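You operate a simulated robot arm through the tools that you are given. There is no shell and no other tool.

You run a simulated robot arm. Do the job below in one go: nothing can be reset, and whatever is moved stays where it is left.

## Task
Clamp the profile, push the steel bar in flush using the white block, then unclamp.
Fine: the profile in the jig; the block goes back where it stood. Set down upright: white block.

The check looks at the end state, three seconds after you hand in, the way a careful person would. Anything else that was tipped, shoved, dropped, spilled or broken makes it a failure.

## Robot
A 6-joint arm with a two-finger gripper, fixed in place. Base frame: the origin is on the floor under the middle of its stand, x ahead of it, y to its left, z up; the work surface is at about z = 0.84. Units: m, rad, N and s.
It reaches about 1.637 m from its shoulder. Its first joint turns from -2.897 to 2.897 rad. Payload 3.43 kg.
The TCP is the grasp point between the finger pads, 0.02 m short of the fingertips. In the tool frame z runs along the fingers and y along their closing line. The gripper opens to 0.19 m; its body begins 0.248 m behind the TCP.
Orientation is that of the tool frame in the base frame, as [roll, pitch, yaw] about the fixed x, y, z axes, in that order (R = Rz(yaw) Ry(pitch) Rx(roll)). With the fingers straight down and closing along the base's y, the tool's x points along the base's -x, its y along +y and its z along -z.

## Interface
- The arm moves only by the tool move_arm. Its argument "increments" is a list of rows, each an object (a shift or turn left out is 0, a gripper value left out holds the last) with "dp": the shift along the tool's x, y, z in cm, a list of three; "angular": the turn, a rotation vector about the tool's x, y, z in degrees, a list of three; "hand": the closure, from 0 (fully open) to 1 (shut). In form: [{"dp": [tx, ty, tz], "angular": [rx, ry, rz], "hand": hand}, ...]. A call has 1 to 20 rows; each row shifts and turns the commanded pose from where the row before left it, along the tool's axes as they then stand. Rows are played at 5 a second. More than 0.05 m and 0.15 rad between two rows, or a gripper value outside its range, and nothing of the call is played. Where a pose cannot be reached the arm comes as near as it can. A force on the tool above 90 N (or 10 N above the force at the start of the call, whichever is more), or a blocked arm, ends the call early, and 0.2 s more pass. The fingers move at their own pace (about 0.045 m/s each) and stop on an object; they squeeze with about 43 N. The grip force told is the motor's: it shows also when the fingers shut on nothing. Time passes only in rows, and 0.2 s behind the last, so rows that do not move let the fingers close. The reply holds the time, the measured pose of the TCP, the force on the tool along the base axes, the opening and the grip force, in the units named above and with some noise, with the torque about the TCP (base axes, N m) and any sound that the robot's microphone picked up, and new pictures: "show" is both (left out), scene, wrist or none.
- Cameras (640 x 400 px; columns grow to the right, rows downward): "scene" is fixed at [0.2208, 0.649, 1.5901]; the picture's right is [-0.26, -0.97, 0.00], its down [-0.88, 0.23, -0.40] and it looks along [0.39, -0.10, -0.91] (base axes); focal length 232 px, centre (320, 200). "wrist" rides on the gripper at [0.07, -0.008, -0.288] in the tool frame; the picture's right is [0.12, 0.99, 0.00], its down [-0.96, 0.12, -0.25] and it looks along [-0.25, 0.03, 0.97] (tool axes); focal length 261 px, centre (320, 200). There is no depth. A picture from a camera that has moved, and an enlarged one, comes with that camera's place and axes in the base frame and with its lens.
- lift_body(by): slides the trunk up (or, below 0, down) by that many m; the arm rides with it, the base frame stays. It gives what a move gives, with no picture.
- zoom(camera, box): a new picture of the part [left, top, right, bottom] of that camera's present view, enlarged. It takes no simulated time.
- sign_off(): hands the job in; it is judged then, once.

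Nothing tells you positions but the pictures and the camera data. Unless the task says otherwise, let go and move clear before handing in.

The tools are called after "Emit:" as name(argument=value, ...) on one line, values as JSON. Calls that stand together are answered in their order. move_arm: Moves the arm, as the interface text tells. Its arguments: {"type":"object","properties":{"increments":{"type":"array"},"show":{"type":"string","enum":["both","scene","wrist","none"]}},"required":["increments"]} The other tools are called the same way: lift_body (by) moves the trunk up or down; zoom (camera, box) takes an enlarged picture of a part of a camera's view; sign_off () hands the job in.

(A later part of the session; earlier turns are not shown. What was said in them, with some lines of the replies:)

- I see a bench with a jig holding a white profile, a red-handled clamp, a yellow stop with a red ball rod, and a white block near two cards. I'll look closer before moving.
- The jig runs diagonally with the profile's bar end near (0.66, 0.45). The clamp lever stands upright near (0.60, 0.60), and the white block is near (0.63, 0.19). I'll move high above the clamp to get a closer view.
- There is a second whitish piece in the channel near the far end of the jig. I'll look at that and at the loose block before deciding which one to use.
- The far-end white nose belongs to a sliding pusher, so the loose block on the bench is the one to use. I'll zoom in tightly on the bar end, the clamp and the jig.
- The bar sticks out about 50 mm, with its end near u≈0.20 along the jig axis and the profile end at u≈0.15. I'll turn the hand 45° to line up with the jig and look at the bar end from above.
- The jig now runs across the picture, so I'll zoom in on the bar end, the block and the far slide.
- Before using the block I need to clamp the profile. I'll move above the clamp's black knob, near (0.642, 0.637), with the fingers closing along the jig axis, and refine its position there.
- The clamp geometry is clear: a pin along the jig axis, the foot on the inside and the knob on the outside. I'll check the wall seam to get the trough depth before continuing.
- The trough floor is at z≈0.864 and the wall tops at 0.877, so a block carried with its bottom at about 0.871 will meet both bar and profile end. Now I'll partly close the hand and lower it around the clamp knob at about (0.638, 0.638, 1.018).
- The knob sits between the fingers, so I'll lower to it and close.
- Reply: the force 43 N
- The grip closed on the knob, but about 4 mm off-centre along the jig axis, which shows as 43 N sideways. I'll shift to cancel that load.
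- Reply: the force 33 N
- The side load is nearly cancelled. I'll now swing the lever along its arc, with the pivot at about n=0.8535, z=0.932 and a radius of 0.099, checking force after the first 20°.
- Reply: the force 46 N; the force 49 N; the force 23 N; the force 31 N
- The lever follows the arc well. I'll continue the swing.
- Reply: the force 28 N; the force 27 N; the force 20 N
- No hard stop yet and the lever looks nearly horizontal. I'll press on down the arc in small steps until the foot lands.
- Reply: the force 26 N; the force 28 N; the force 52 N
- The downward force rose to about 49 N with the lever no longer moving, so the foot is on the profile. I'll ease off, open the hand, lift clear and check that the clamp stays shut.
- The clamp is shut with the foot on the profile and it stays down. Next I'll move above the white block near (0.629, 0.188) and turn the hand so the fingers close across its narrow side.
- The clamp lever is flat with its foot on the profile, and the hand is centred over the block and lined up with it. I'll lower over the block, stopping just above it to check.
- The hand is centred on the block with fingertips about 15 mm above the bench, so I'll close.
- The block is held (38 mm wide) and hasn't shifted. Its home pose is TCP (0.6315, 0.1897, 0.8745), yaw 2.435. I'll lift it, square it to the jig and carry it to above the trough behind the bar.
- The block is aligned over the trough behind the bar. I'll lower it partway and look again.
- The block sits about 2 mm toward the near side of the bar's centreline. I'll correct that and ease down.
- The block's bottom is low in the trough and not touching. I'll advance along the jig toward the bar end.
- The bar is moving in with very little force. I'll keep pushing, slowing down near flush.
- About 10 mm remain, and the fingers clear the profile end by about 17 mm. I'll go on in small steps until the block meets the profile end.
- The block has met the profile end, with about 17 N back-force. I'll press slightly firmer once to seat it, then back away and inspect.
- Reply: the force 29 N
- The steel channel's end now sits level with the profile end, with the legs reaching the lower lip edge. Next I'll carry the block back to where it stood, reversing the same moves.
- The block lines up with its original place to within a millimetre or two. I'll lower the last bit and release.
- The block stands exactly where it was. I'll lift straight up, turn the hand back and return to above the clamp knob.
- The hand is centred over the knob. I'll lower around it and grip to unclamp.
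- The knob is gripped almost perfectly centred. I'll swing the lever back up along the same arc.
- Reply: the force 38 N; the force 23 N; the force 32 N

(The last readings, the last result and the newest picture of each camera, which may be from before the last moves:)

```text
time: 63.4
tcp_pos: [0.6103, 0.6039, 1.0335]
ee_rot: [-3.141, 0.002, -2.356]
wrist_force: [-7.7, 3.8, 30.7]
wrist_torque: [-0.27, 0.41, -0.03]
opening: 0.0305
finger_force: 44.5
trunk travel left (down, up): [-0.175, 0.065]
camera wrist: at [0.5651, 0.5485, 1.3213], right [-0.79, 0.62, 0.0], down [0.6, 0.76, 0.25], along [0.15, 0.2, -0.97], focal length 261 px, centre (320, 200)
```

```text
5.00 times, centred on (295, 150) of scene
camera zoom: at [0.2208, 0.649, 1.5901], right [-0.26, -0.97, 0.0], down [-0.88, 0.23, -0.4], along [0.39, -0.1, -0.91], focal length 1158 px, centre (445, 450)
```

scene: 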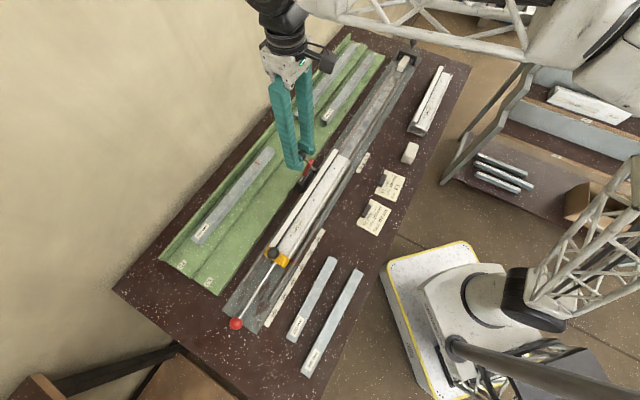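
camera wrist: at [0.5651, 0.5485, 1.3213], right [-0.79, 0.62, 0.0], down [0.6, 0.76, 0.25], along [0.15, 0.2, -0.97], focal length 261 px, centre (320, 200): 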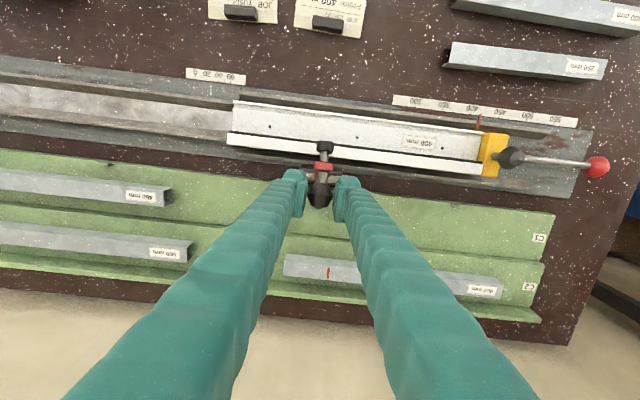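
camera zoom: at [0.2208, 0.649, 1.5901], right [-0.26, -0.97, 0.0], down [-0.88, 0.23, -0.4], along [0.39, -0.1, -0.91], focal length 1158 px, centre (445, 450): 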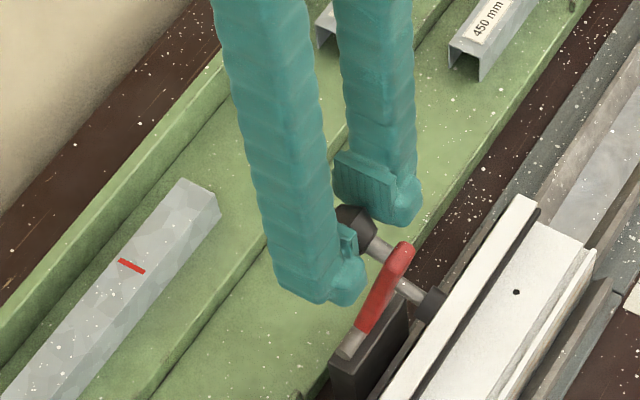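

Emit:
move_arm(increments=[{"dp": [-0.85, 0, -0.2]}, {"dp": [-0.85, 0, 0.1]}, {"dp": [-0.82, 0, 0.24]}, {"dp": [0, 0, 0]}])

Emit:
zoom(camera="scene", box=[250, 110, 340, 190])

```text
time: 64.4
tcp_pos: [0.6279, 0.6219, 1.0275]
ee_rot: [-3.141, -0.004, -2.355]
wrist_force: [-18.2, -6.7, -26.6]
wrist_torque: [-0.75, 0.81, 0.0]
opening: 0.0306
finger_force: 45.1
trunk travel left (down, up): [-0.175, 0.065]
camera wrist: at [0.5842, 0.5678, 1.3162], right [-0.79, 0.62, 0.0], down [0.6, 0.76, 0.24], along [0.15, 0.19, -0.97], focal length 261 px, centre (320, 200)
```

scene: 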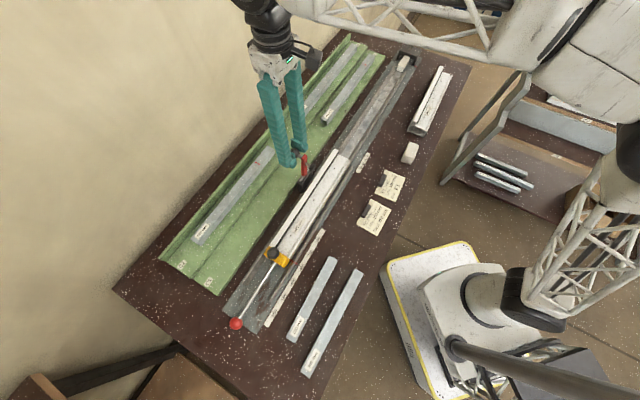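
wrist: 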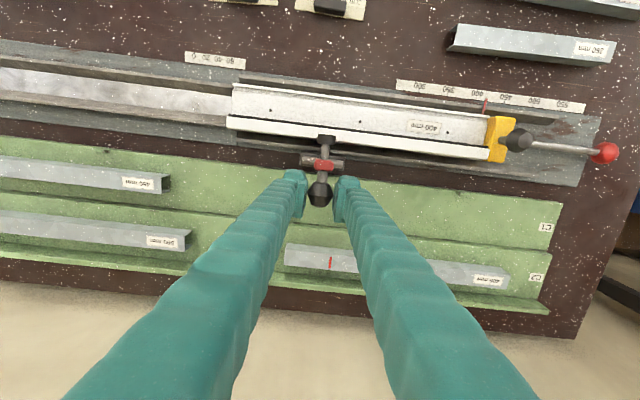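

```text
5.00 times, centred on (295, 150) of scene
camera zoom: at [0.2208, 0.649, 1.5901], right [-0.26, -0.97, 0.0], down [-0.88, 0.23, -0.4], along [0.39, -0.1, -0.91], focal length 1158 px, centre (445, 450)
```

zoom: 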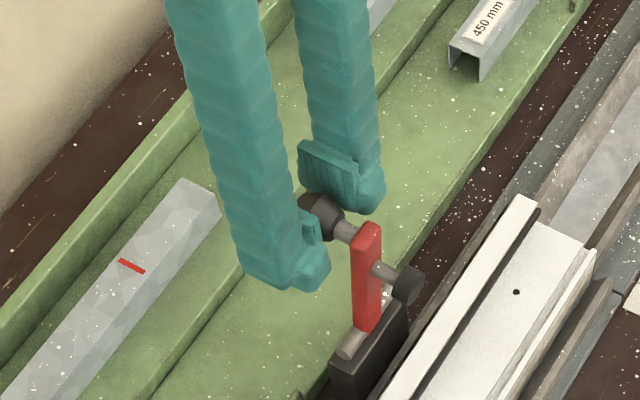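

Emit:
move_arm(increments=[{"dp": [-0.8, 0, 0.45]}, {"dp": [-0.8, 0, 0.45]}, {"dp": [0, 0, 0]}])

Emit:
zoom(camera="scene", box=[250, 110, 340, 190])

Emit:
zoom(camera="wrist", box=[270, 130, 370, 230])

```text
time: 65.2
tcp_pos: [0.6406, 0.6349, 1.0235]
ee_rot: [-3.141, 0.001, -2.355]
wrist_force: [-9.9, 3.3, 0.2]
wrist_torque: [-0.47, 0.59, -0.05]
opening: 0.0305
finger_force: 44.8
trunk travel left (down, up): [-0.175, 0.065]
camera wrist: at [0.5952, 0.5787, 1.3106], right [-0.79, 0.62, 0.0], down [0.6, 0.76, 0.25], along [0.15, 0.2, -0.97], focal length 261 px, centre (320, 200)
```

scene: 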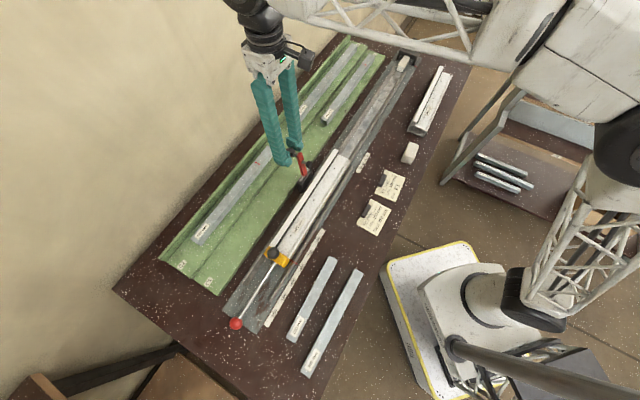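
wrist: 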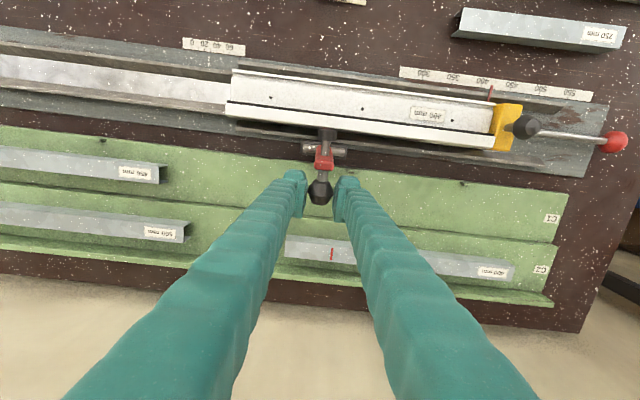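

```text
5.00 times, centred on (295, 150) of scene
camera zoom: at [0.2208, 0.649, 1.5901], right [-0.26, -0.97, 0.0], down [-0.88, 0.23, -0.4], along [0.39, -0.1, -0.91], focal length 1158 px, centre (445, 450)
```

zoom: 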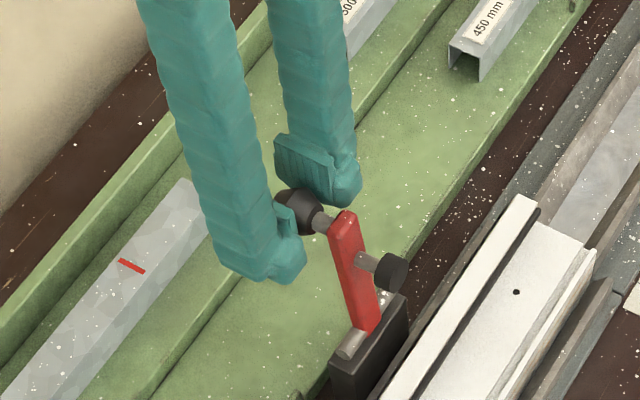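

```text
4.00 times, centred on (320, 180) of wrist
camera zoom: at [0.5952, 0.5787, 1.3106], right [-0.79, 0.62, 0.0], down [0.6, 0.76, 0.25], along [0.15, 0.2, -0.97], focal length 1043 px, centre (320, 280)
```

zoom: 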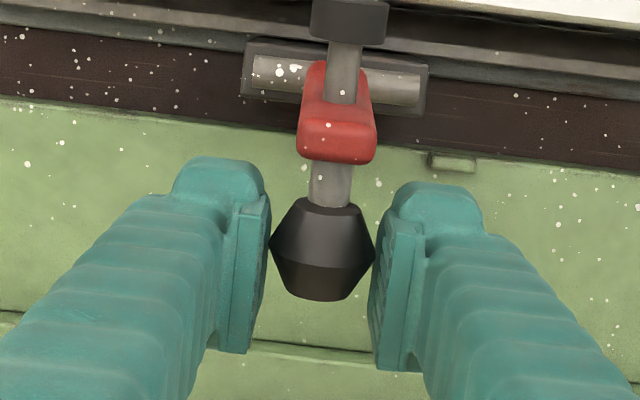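

Emit:
move_arm(increments=[{"dp": [-0.6, 0, 0.35]}, {"dp": [-0.4, 0, 0.25]}, {"dp": [0, 0, 0]}])

Emit:
zoom(camera="wrist", box=[270, 130, 370, 230])

Emit:
zoom(camera="scene", box=[240, 110, 330, 190])

```text
time: 66.0
tcp_pos: [0.6459, 0.639, 1.0172]
ee_rot: [-3.141, 0.003, -2.355]
wrist_force: [-21.1, -9.8, 18.9]
wrist_torque: [-0.48, 0.61, -0.02]
opening: 0.0299
finger_force: 44.9
trunk travel left (down, up): [-0.175, 0.065]
camera wrist: at [0.6006, 0.5842, 1.3058], right [-0.79, 0.62, 0.0], down [0.6, 0.76, 0.25], along [0.15, 0.2, -0.97], focal length 261 px, centre (320, 200)
```

scene: 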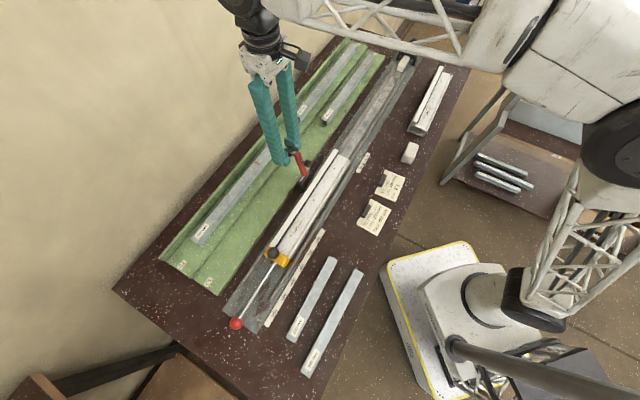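
wrist: 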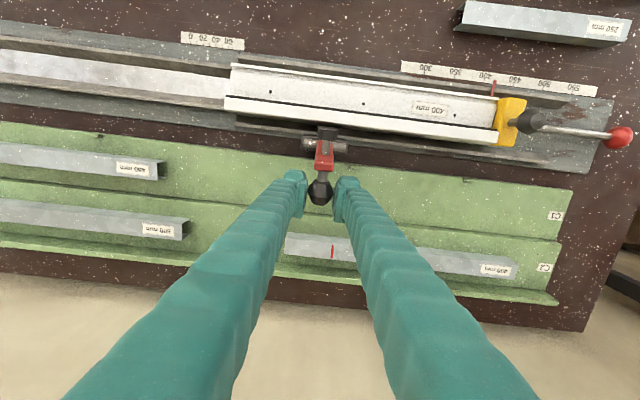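

```text
4.00 times, centred on (320, 180) of wrist
camera zoom: at [0.6006, 0.5842, 1.3058], right [-0.79, 0.62, 0.0], down [0.6, 0.76, 0.25], along [0.15, 0.2, -0.97], focal length 1043 px, centre (320, 280)
```

zoom: 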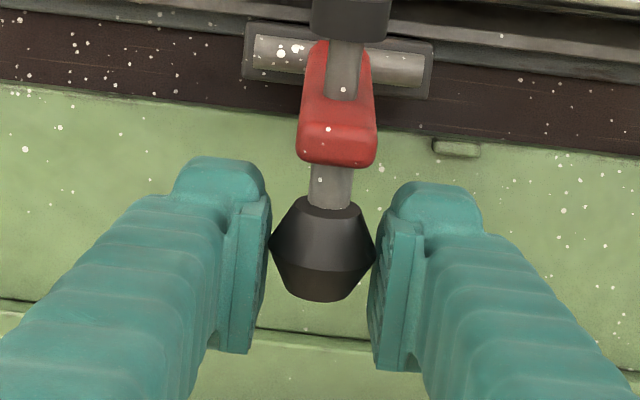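

```text
5.00 times, centred on (285, 150) of scene
camera zoom: at [0.2208, 0.649, 1.5901], right [-0.26, -0.97, 0.0], down [-0.88, 0.23, -0.4], along [0.39, -0.1, -0.91], focal length 1158 px, centre (495, 450)
```

zoom: 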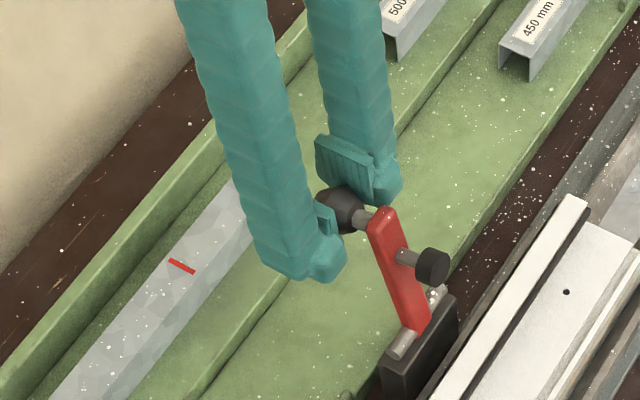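

The lever is back at its original open position and sits against its stop. I'll relax the load, release the knob and lift away.

Emit:
move_arm(increments=[{"dp": [0.2, 0, -0.15]}, {"dp": [0, 0, 0], "hand": 0.6}, {"dp": [0, 0, 0]}, {"dp": [0, 0, 0]}, {"dp": [0, 0, 0]}, {"dp": [0, 0, -3]}, {"dp": [0, 0, -4]}, {"dp": [0, 0, -4]}, {"dp": [0, 0, -2]}])

Emit:
zoom(camera="scene", box=[240, 110, 330, 190])

Emit:
zoom(camera="wrist", box=[270, 110, 370, 210])

```text
time: 68.0
tcp_pos: [0.6462, 0.6361, 1.1475]
ee_rot: [3.141, 0.001, -2.356]
wrist_force: [1.1, -0.2, 0.5]
wrist_torque: [0.03, 0.01, 0.02]
opening: 0.0763
finger_force: 0.0
trunk travel left (down, up): [-0.175, 0.065]
camera wrist: at [0.6007, 0.5826, 1.4359], right [-0.79, 0.62, 0.0], down [0.6, 0.76, 0.25], along [0.15, 0.19, -0.97], focal length 261 px, centre (320, 200)
```

scene: 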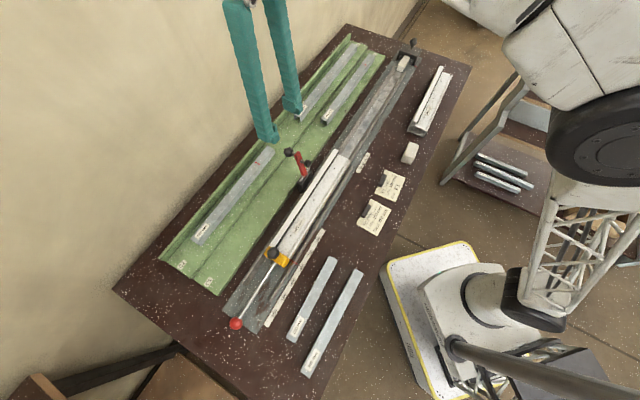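
wrist: 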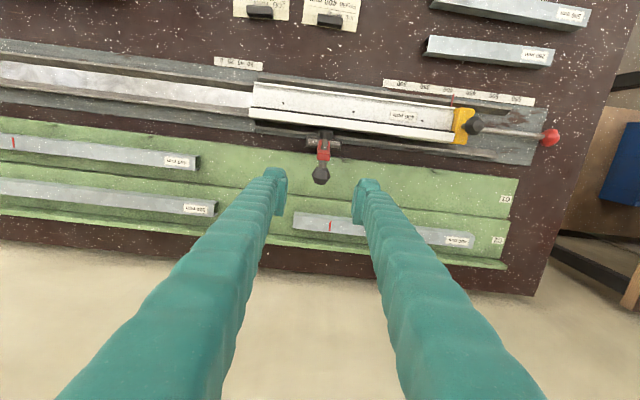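

```text
5.00 times, centred on (285, 150) of scene
camera zoom: at [0.2208, 0.649, 1.5901], right [-0.26, -0.97, 0.0], down [-0.88, 0.23, -0.4], along [0.39, -0.1, -0.91], focal length 1158 px, centre (495, 450)
```

zoom: 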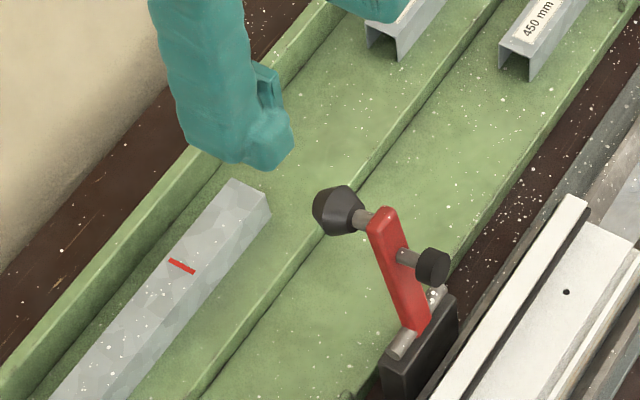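

```text
4.00 times, centred on (320, 160) of wrist
camera zoom: at [0.6007, 0.5826, 1.4359], right [-0.79, 0.62, 0.0], down [0.6, 0.76, 0.25], along [0.15, 0.19, -0.97], focal length 1043 px, centre (320, 360)
```

zoom: 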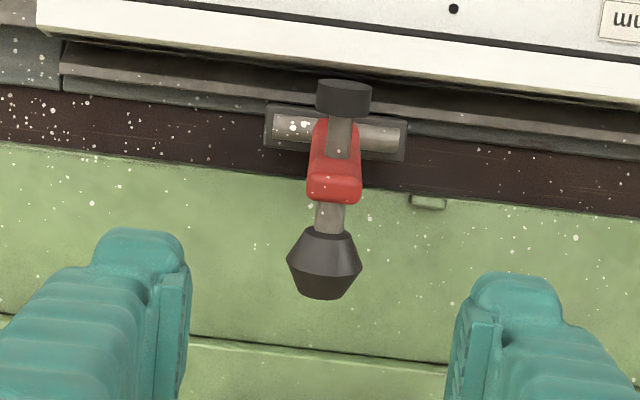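

The clamp is open as at the start. I'll move the arm to a clear spot on the far side and inspect the profile end face, the jig and the block once more.

Emit:
move_arm(increments=[{"dp": [2.34, -4.04, 0]}, {"dp": [2.34, -4.04, 0]}, {"dp": [2.34, -4.04, 0]}, {"dp": [2.34, -4.04, 0]}, {"dp": [2.34, -4.04, 0]}, {"dp": [2.34, -4.04, 0]}, {"dp": [2.34, -4.04, 0]}, {"dp": [2.34, -4.04, 0]}, {"dp": [0, 0, 0]}])

Emit:
zoom(camera="scene", box=[325, 130, 365, 170])

Emit:
zoom(camera="scene", box=[210, 220, 370, 340])

Emit:
zoom(camera="scene", box=[380, 130, 440, 180])

```text
time: 70.0
tcp_pos: [0.7431, 0.2773, 1.1479]
ee_rot: [-3.142, 0.0, -2.357]
wrist_force: [-0.2, 0.3, -0.5]
wrist_torque: [-0.03, -0.02, 0.02]
opening: 0.0757
finger_force: 0.0
trunk travel left (down, up): [-0.175, 0.065]
camera wrist: at [0.6976, 0.2236, 1.4352], right [-0.79, 0.62, 0.0], down [0.6, 0.76, 0.25], along [0.15, 0.19, -0.97], focal length 261 px, centre (320, 200)
```

scene: 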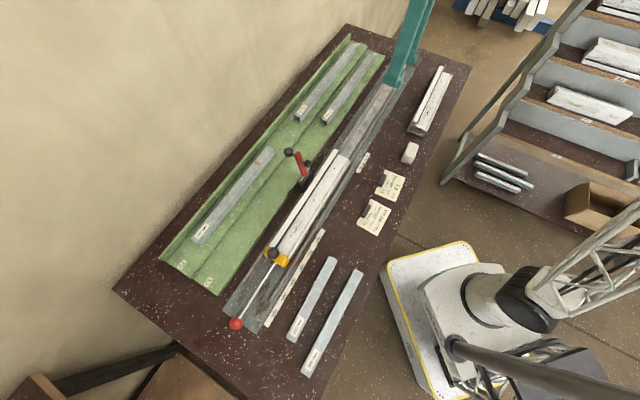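
wrist: 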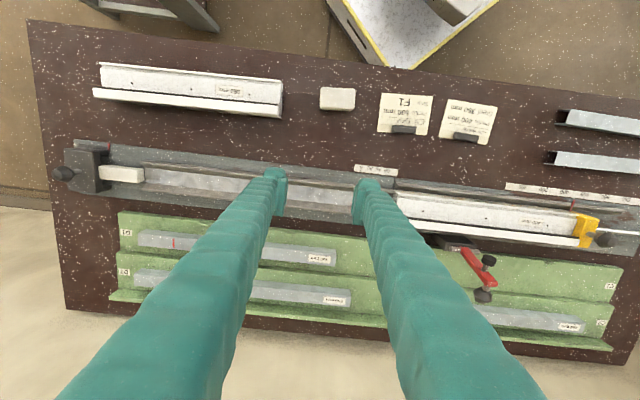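

```text
10.00 times, centred on (345, 150) of scene
camera zoom: at [0.2208, 0.649, 1.5901], right [-0.26, -0.97, 0.0], down [-0.88, 0.23, -0.4], along [0.39, -0.1, -0.91], focal length 2316 px, centre (70, 700)
```

zoom: 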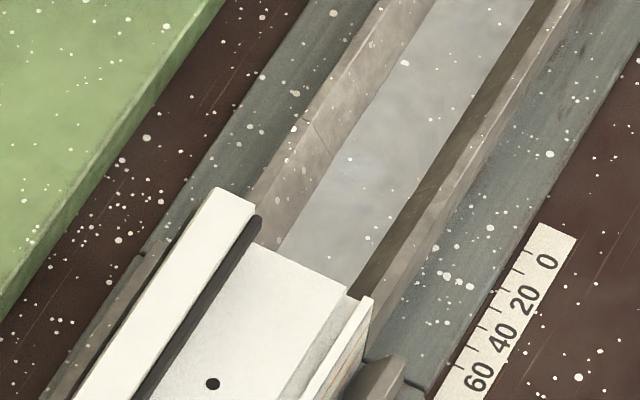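

```text
3.33 times, centred on (290, 280) of scene
camera zoom: at [0.2208, 0.649, 1.5901], right [-0.26, -0.97, 0.0], down [-0.88, 0.23, -0.4], along [0.39, -0.1, -0.91], focal length 772 px, centre (420, -67)
```

zoom: 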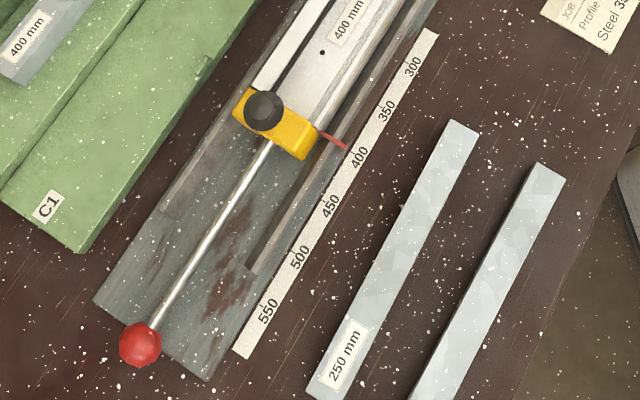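

```text
8.00 times, centred on (410, 155) of scene
camera zoom: at [0.2208, 0.649, 1.5901], right [-0.26, -0.97, 0.0], down [-0.88, 0.23, -0.4], along [0.39, -0.1, -0.91], focal length 1852 px, centre (-400, 560)
```

zoom: 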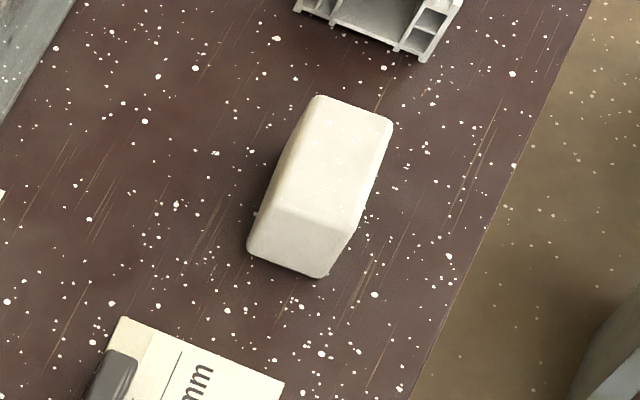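

Emit:
zoom(camera="wrist", box=[375, 180, 425, 240])

Emit:
zoom(camera="wrist", box=[30, 40, 380, 240])

```text
6.67 times, centred on (400, 210) of wrist
camera zoom: at [0.6976, 0.2236, 1.4352], right [-0.79, 0.62, 0.0], down [0.6, 0.76, 0.25], along [0.15, 0.19, -0.97], focal length 1738 px, centre (-213, 133)
```

zoom: 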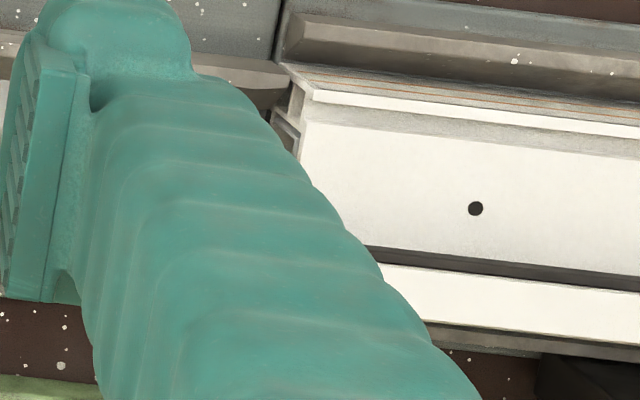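

```text
1.83 times, centred on (205, 140) of wrist
camera zoom: at [0.6976, 0.2236, 1.4352], right [-0.79, 0.62, 0.0], down [0.6, 0.76, 0.25], along [0.15, 0.19, -0.97], focal length 477 px, centre (530, 310)
```

zoom: 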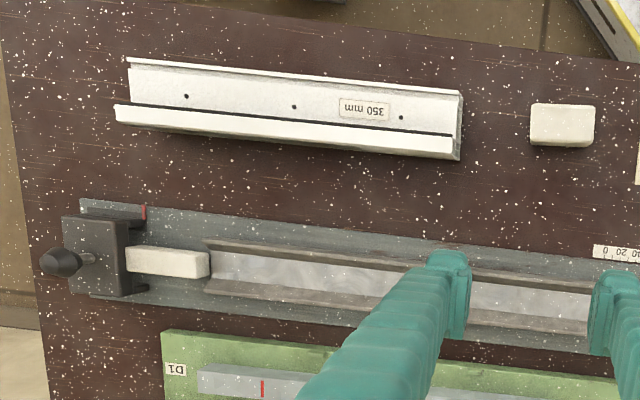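

Emit:
move_arm(increments=[{"dp": [-3, 0, 0]}, {"dp": [-3, 0, 0]}, {"dp": [-3, 0, 0]}, {"dp": [0, 0, 0]}], show="wrist")

Emit:
zoom(camera="wrist", box=[370, 135, 430, 190])

```text
time: 71.0
tcp_pos: [0.8076, 0.3411, 1.1478]
ee_rot: [3.141, -0.003, -2.357]
wrist_force: [0.3, 0.4, 0.0]
wrist_torque: [-0.02, 0.06, -0.01]
opening: 0.0759
finger_force: 0.0
trunk travel left (down, up): [-0.175, 0.065]
camera wrist: at [0.7621, 0.2869, 1.4348], right [-0.79, 0.62, 0.0], down [0.6, 0.76, 0.25], along [0.15, 0.19, -0.97], focal length 261 px, centre (320, 200)
```

wrist: 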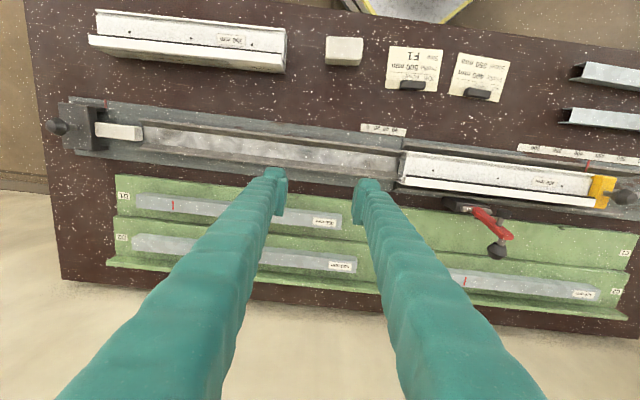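

```text
7.27 times, centred on (400, 162) of wrist
camera zoom: at [0.7621, 0.2869, 1.4348], right [-0.79, 0.62, 0.0], down [0.6, 0.76, 0.25], along [0.15, 0.19, -0.97], focal length 1896 px, centre (-262, 473)
```

zoom: 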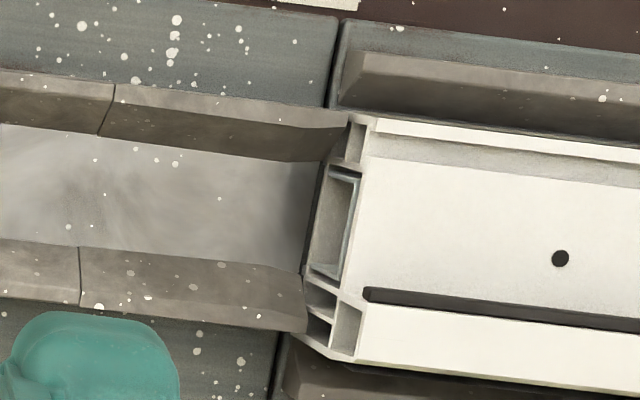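

Emit:
zoom(camera="wrist", box=[394, 152, 412, 178])

```text
15.38 times, centred on (403, 165) of wrist
camera zoom: at [0.7621, 0.2869, 1.4348], right [-0.79, 0.62, 0.0], down [0.6, 0.76, 0.25], along [0.15, 0.19, -0.97], focal length 4010 px, centre (-957, 738)
```

zoom: 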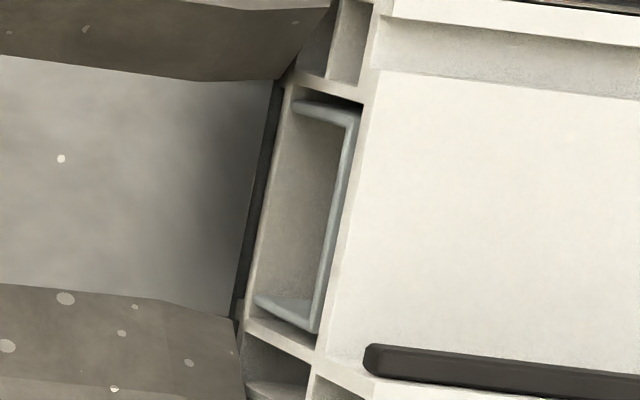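

The end face shows the steel channel's edges level with the profile walls. The clamp is open, the block is upright in its place, nothing else has moved, and the arm is clear, so I'm handing in.

Emit:
sign_off()

```text
The job is handed in.
```

The job is done and handed in: the steel bar is flush with the profile end and the clamp is open again.

- **Clamping:** the lever went down with its foot on the profile and stayed shut while I pushed.
- **Bar:** it slid in easily until the white block met the profile end. I pressed to about 29 N to seat it. A close-up of the end face afterwards shows the bar's edges level with the profile walls.
- **White block:** it is back upright where it stood, matching its original outline to within a millimetre or two in the pictures.
- **Unclamping:** the lever is back in its original open position.
- **Everything else:** the profile is still in the jig and the yellow stop has not moved. I saw nothing else disturbed, and the gripper is empty and clear of the bench items.

I used the loose white block on the bench. The white nose on the sliding pusher at the far end of the jig was not touched.
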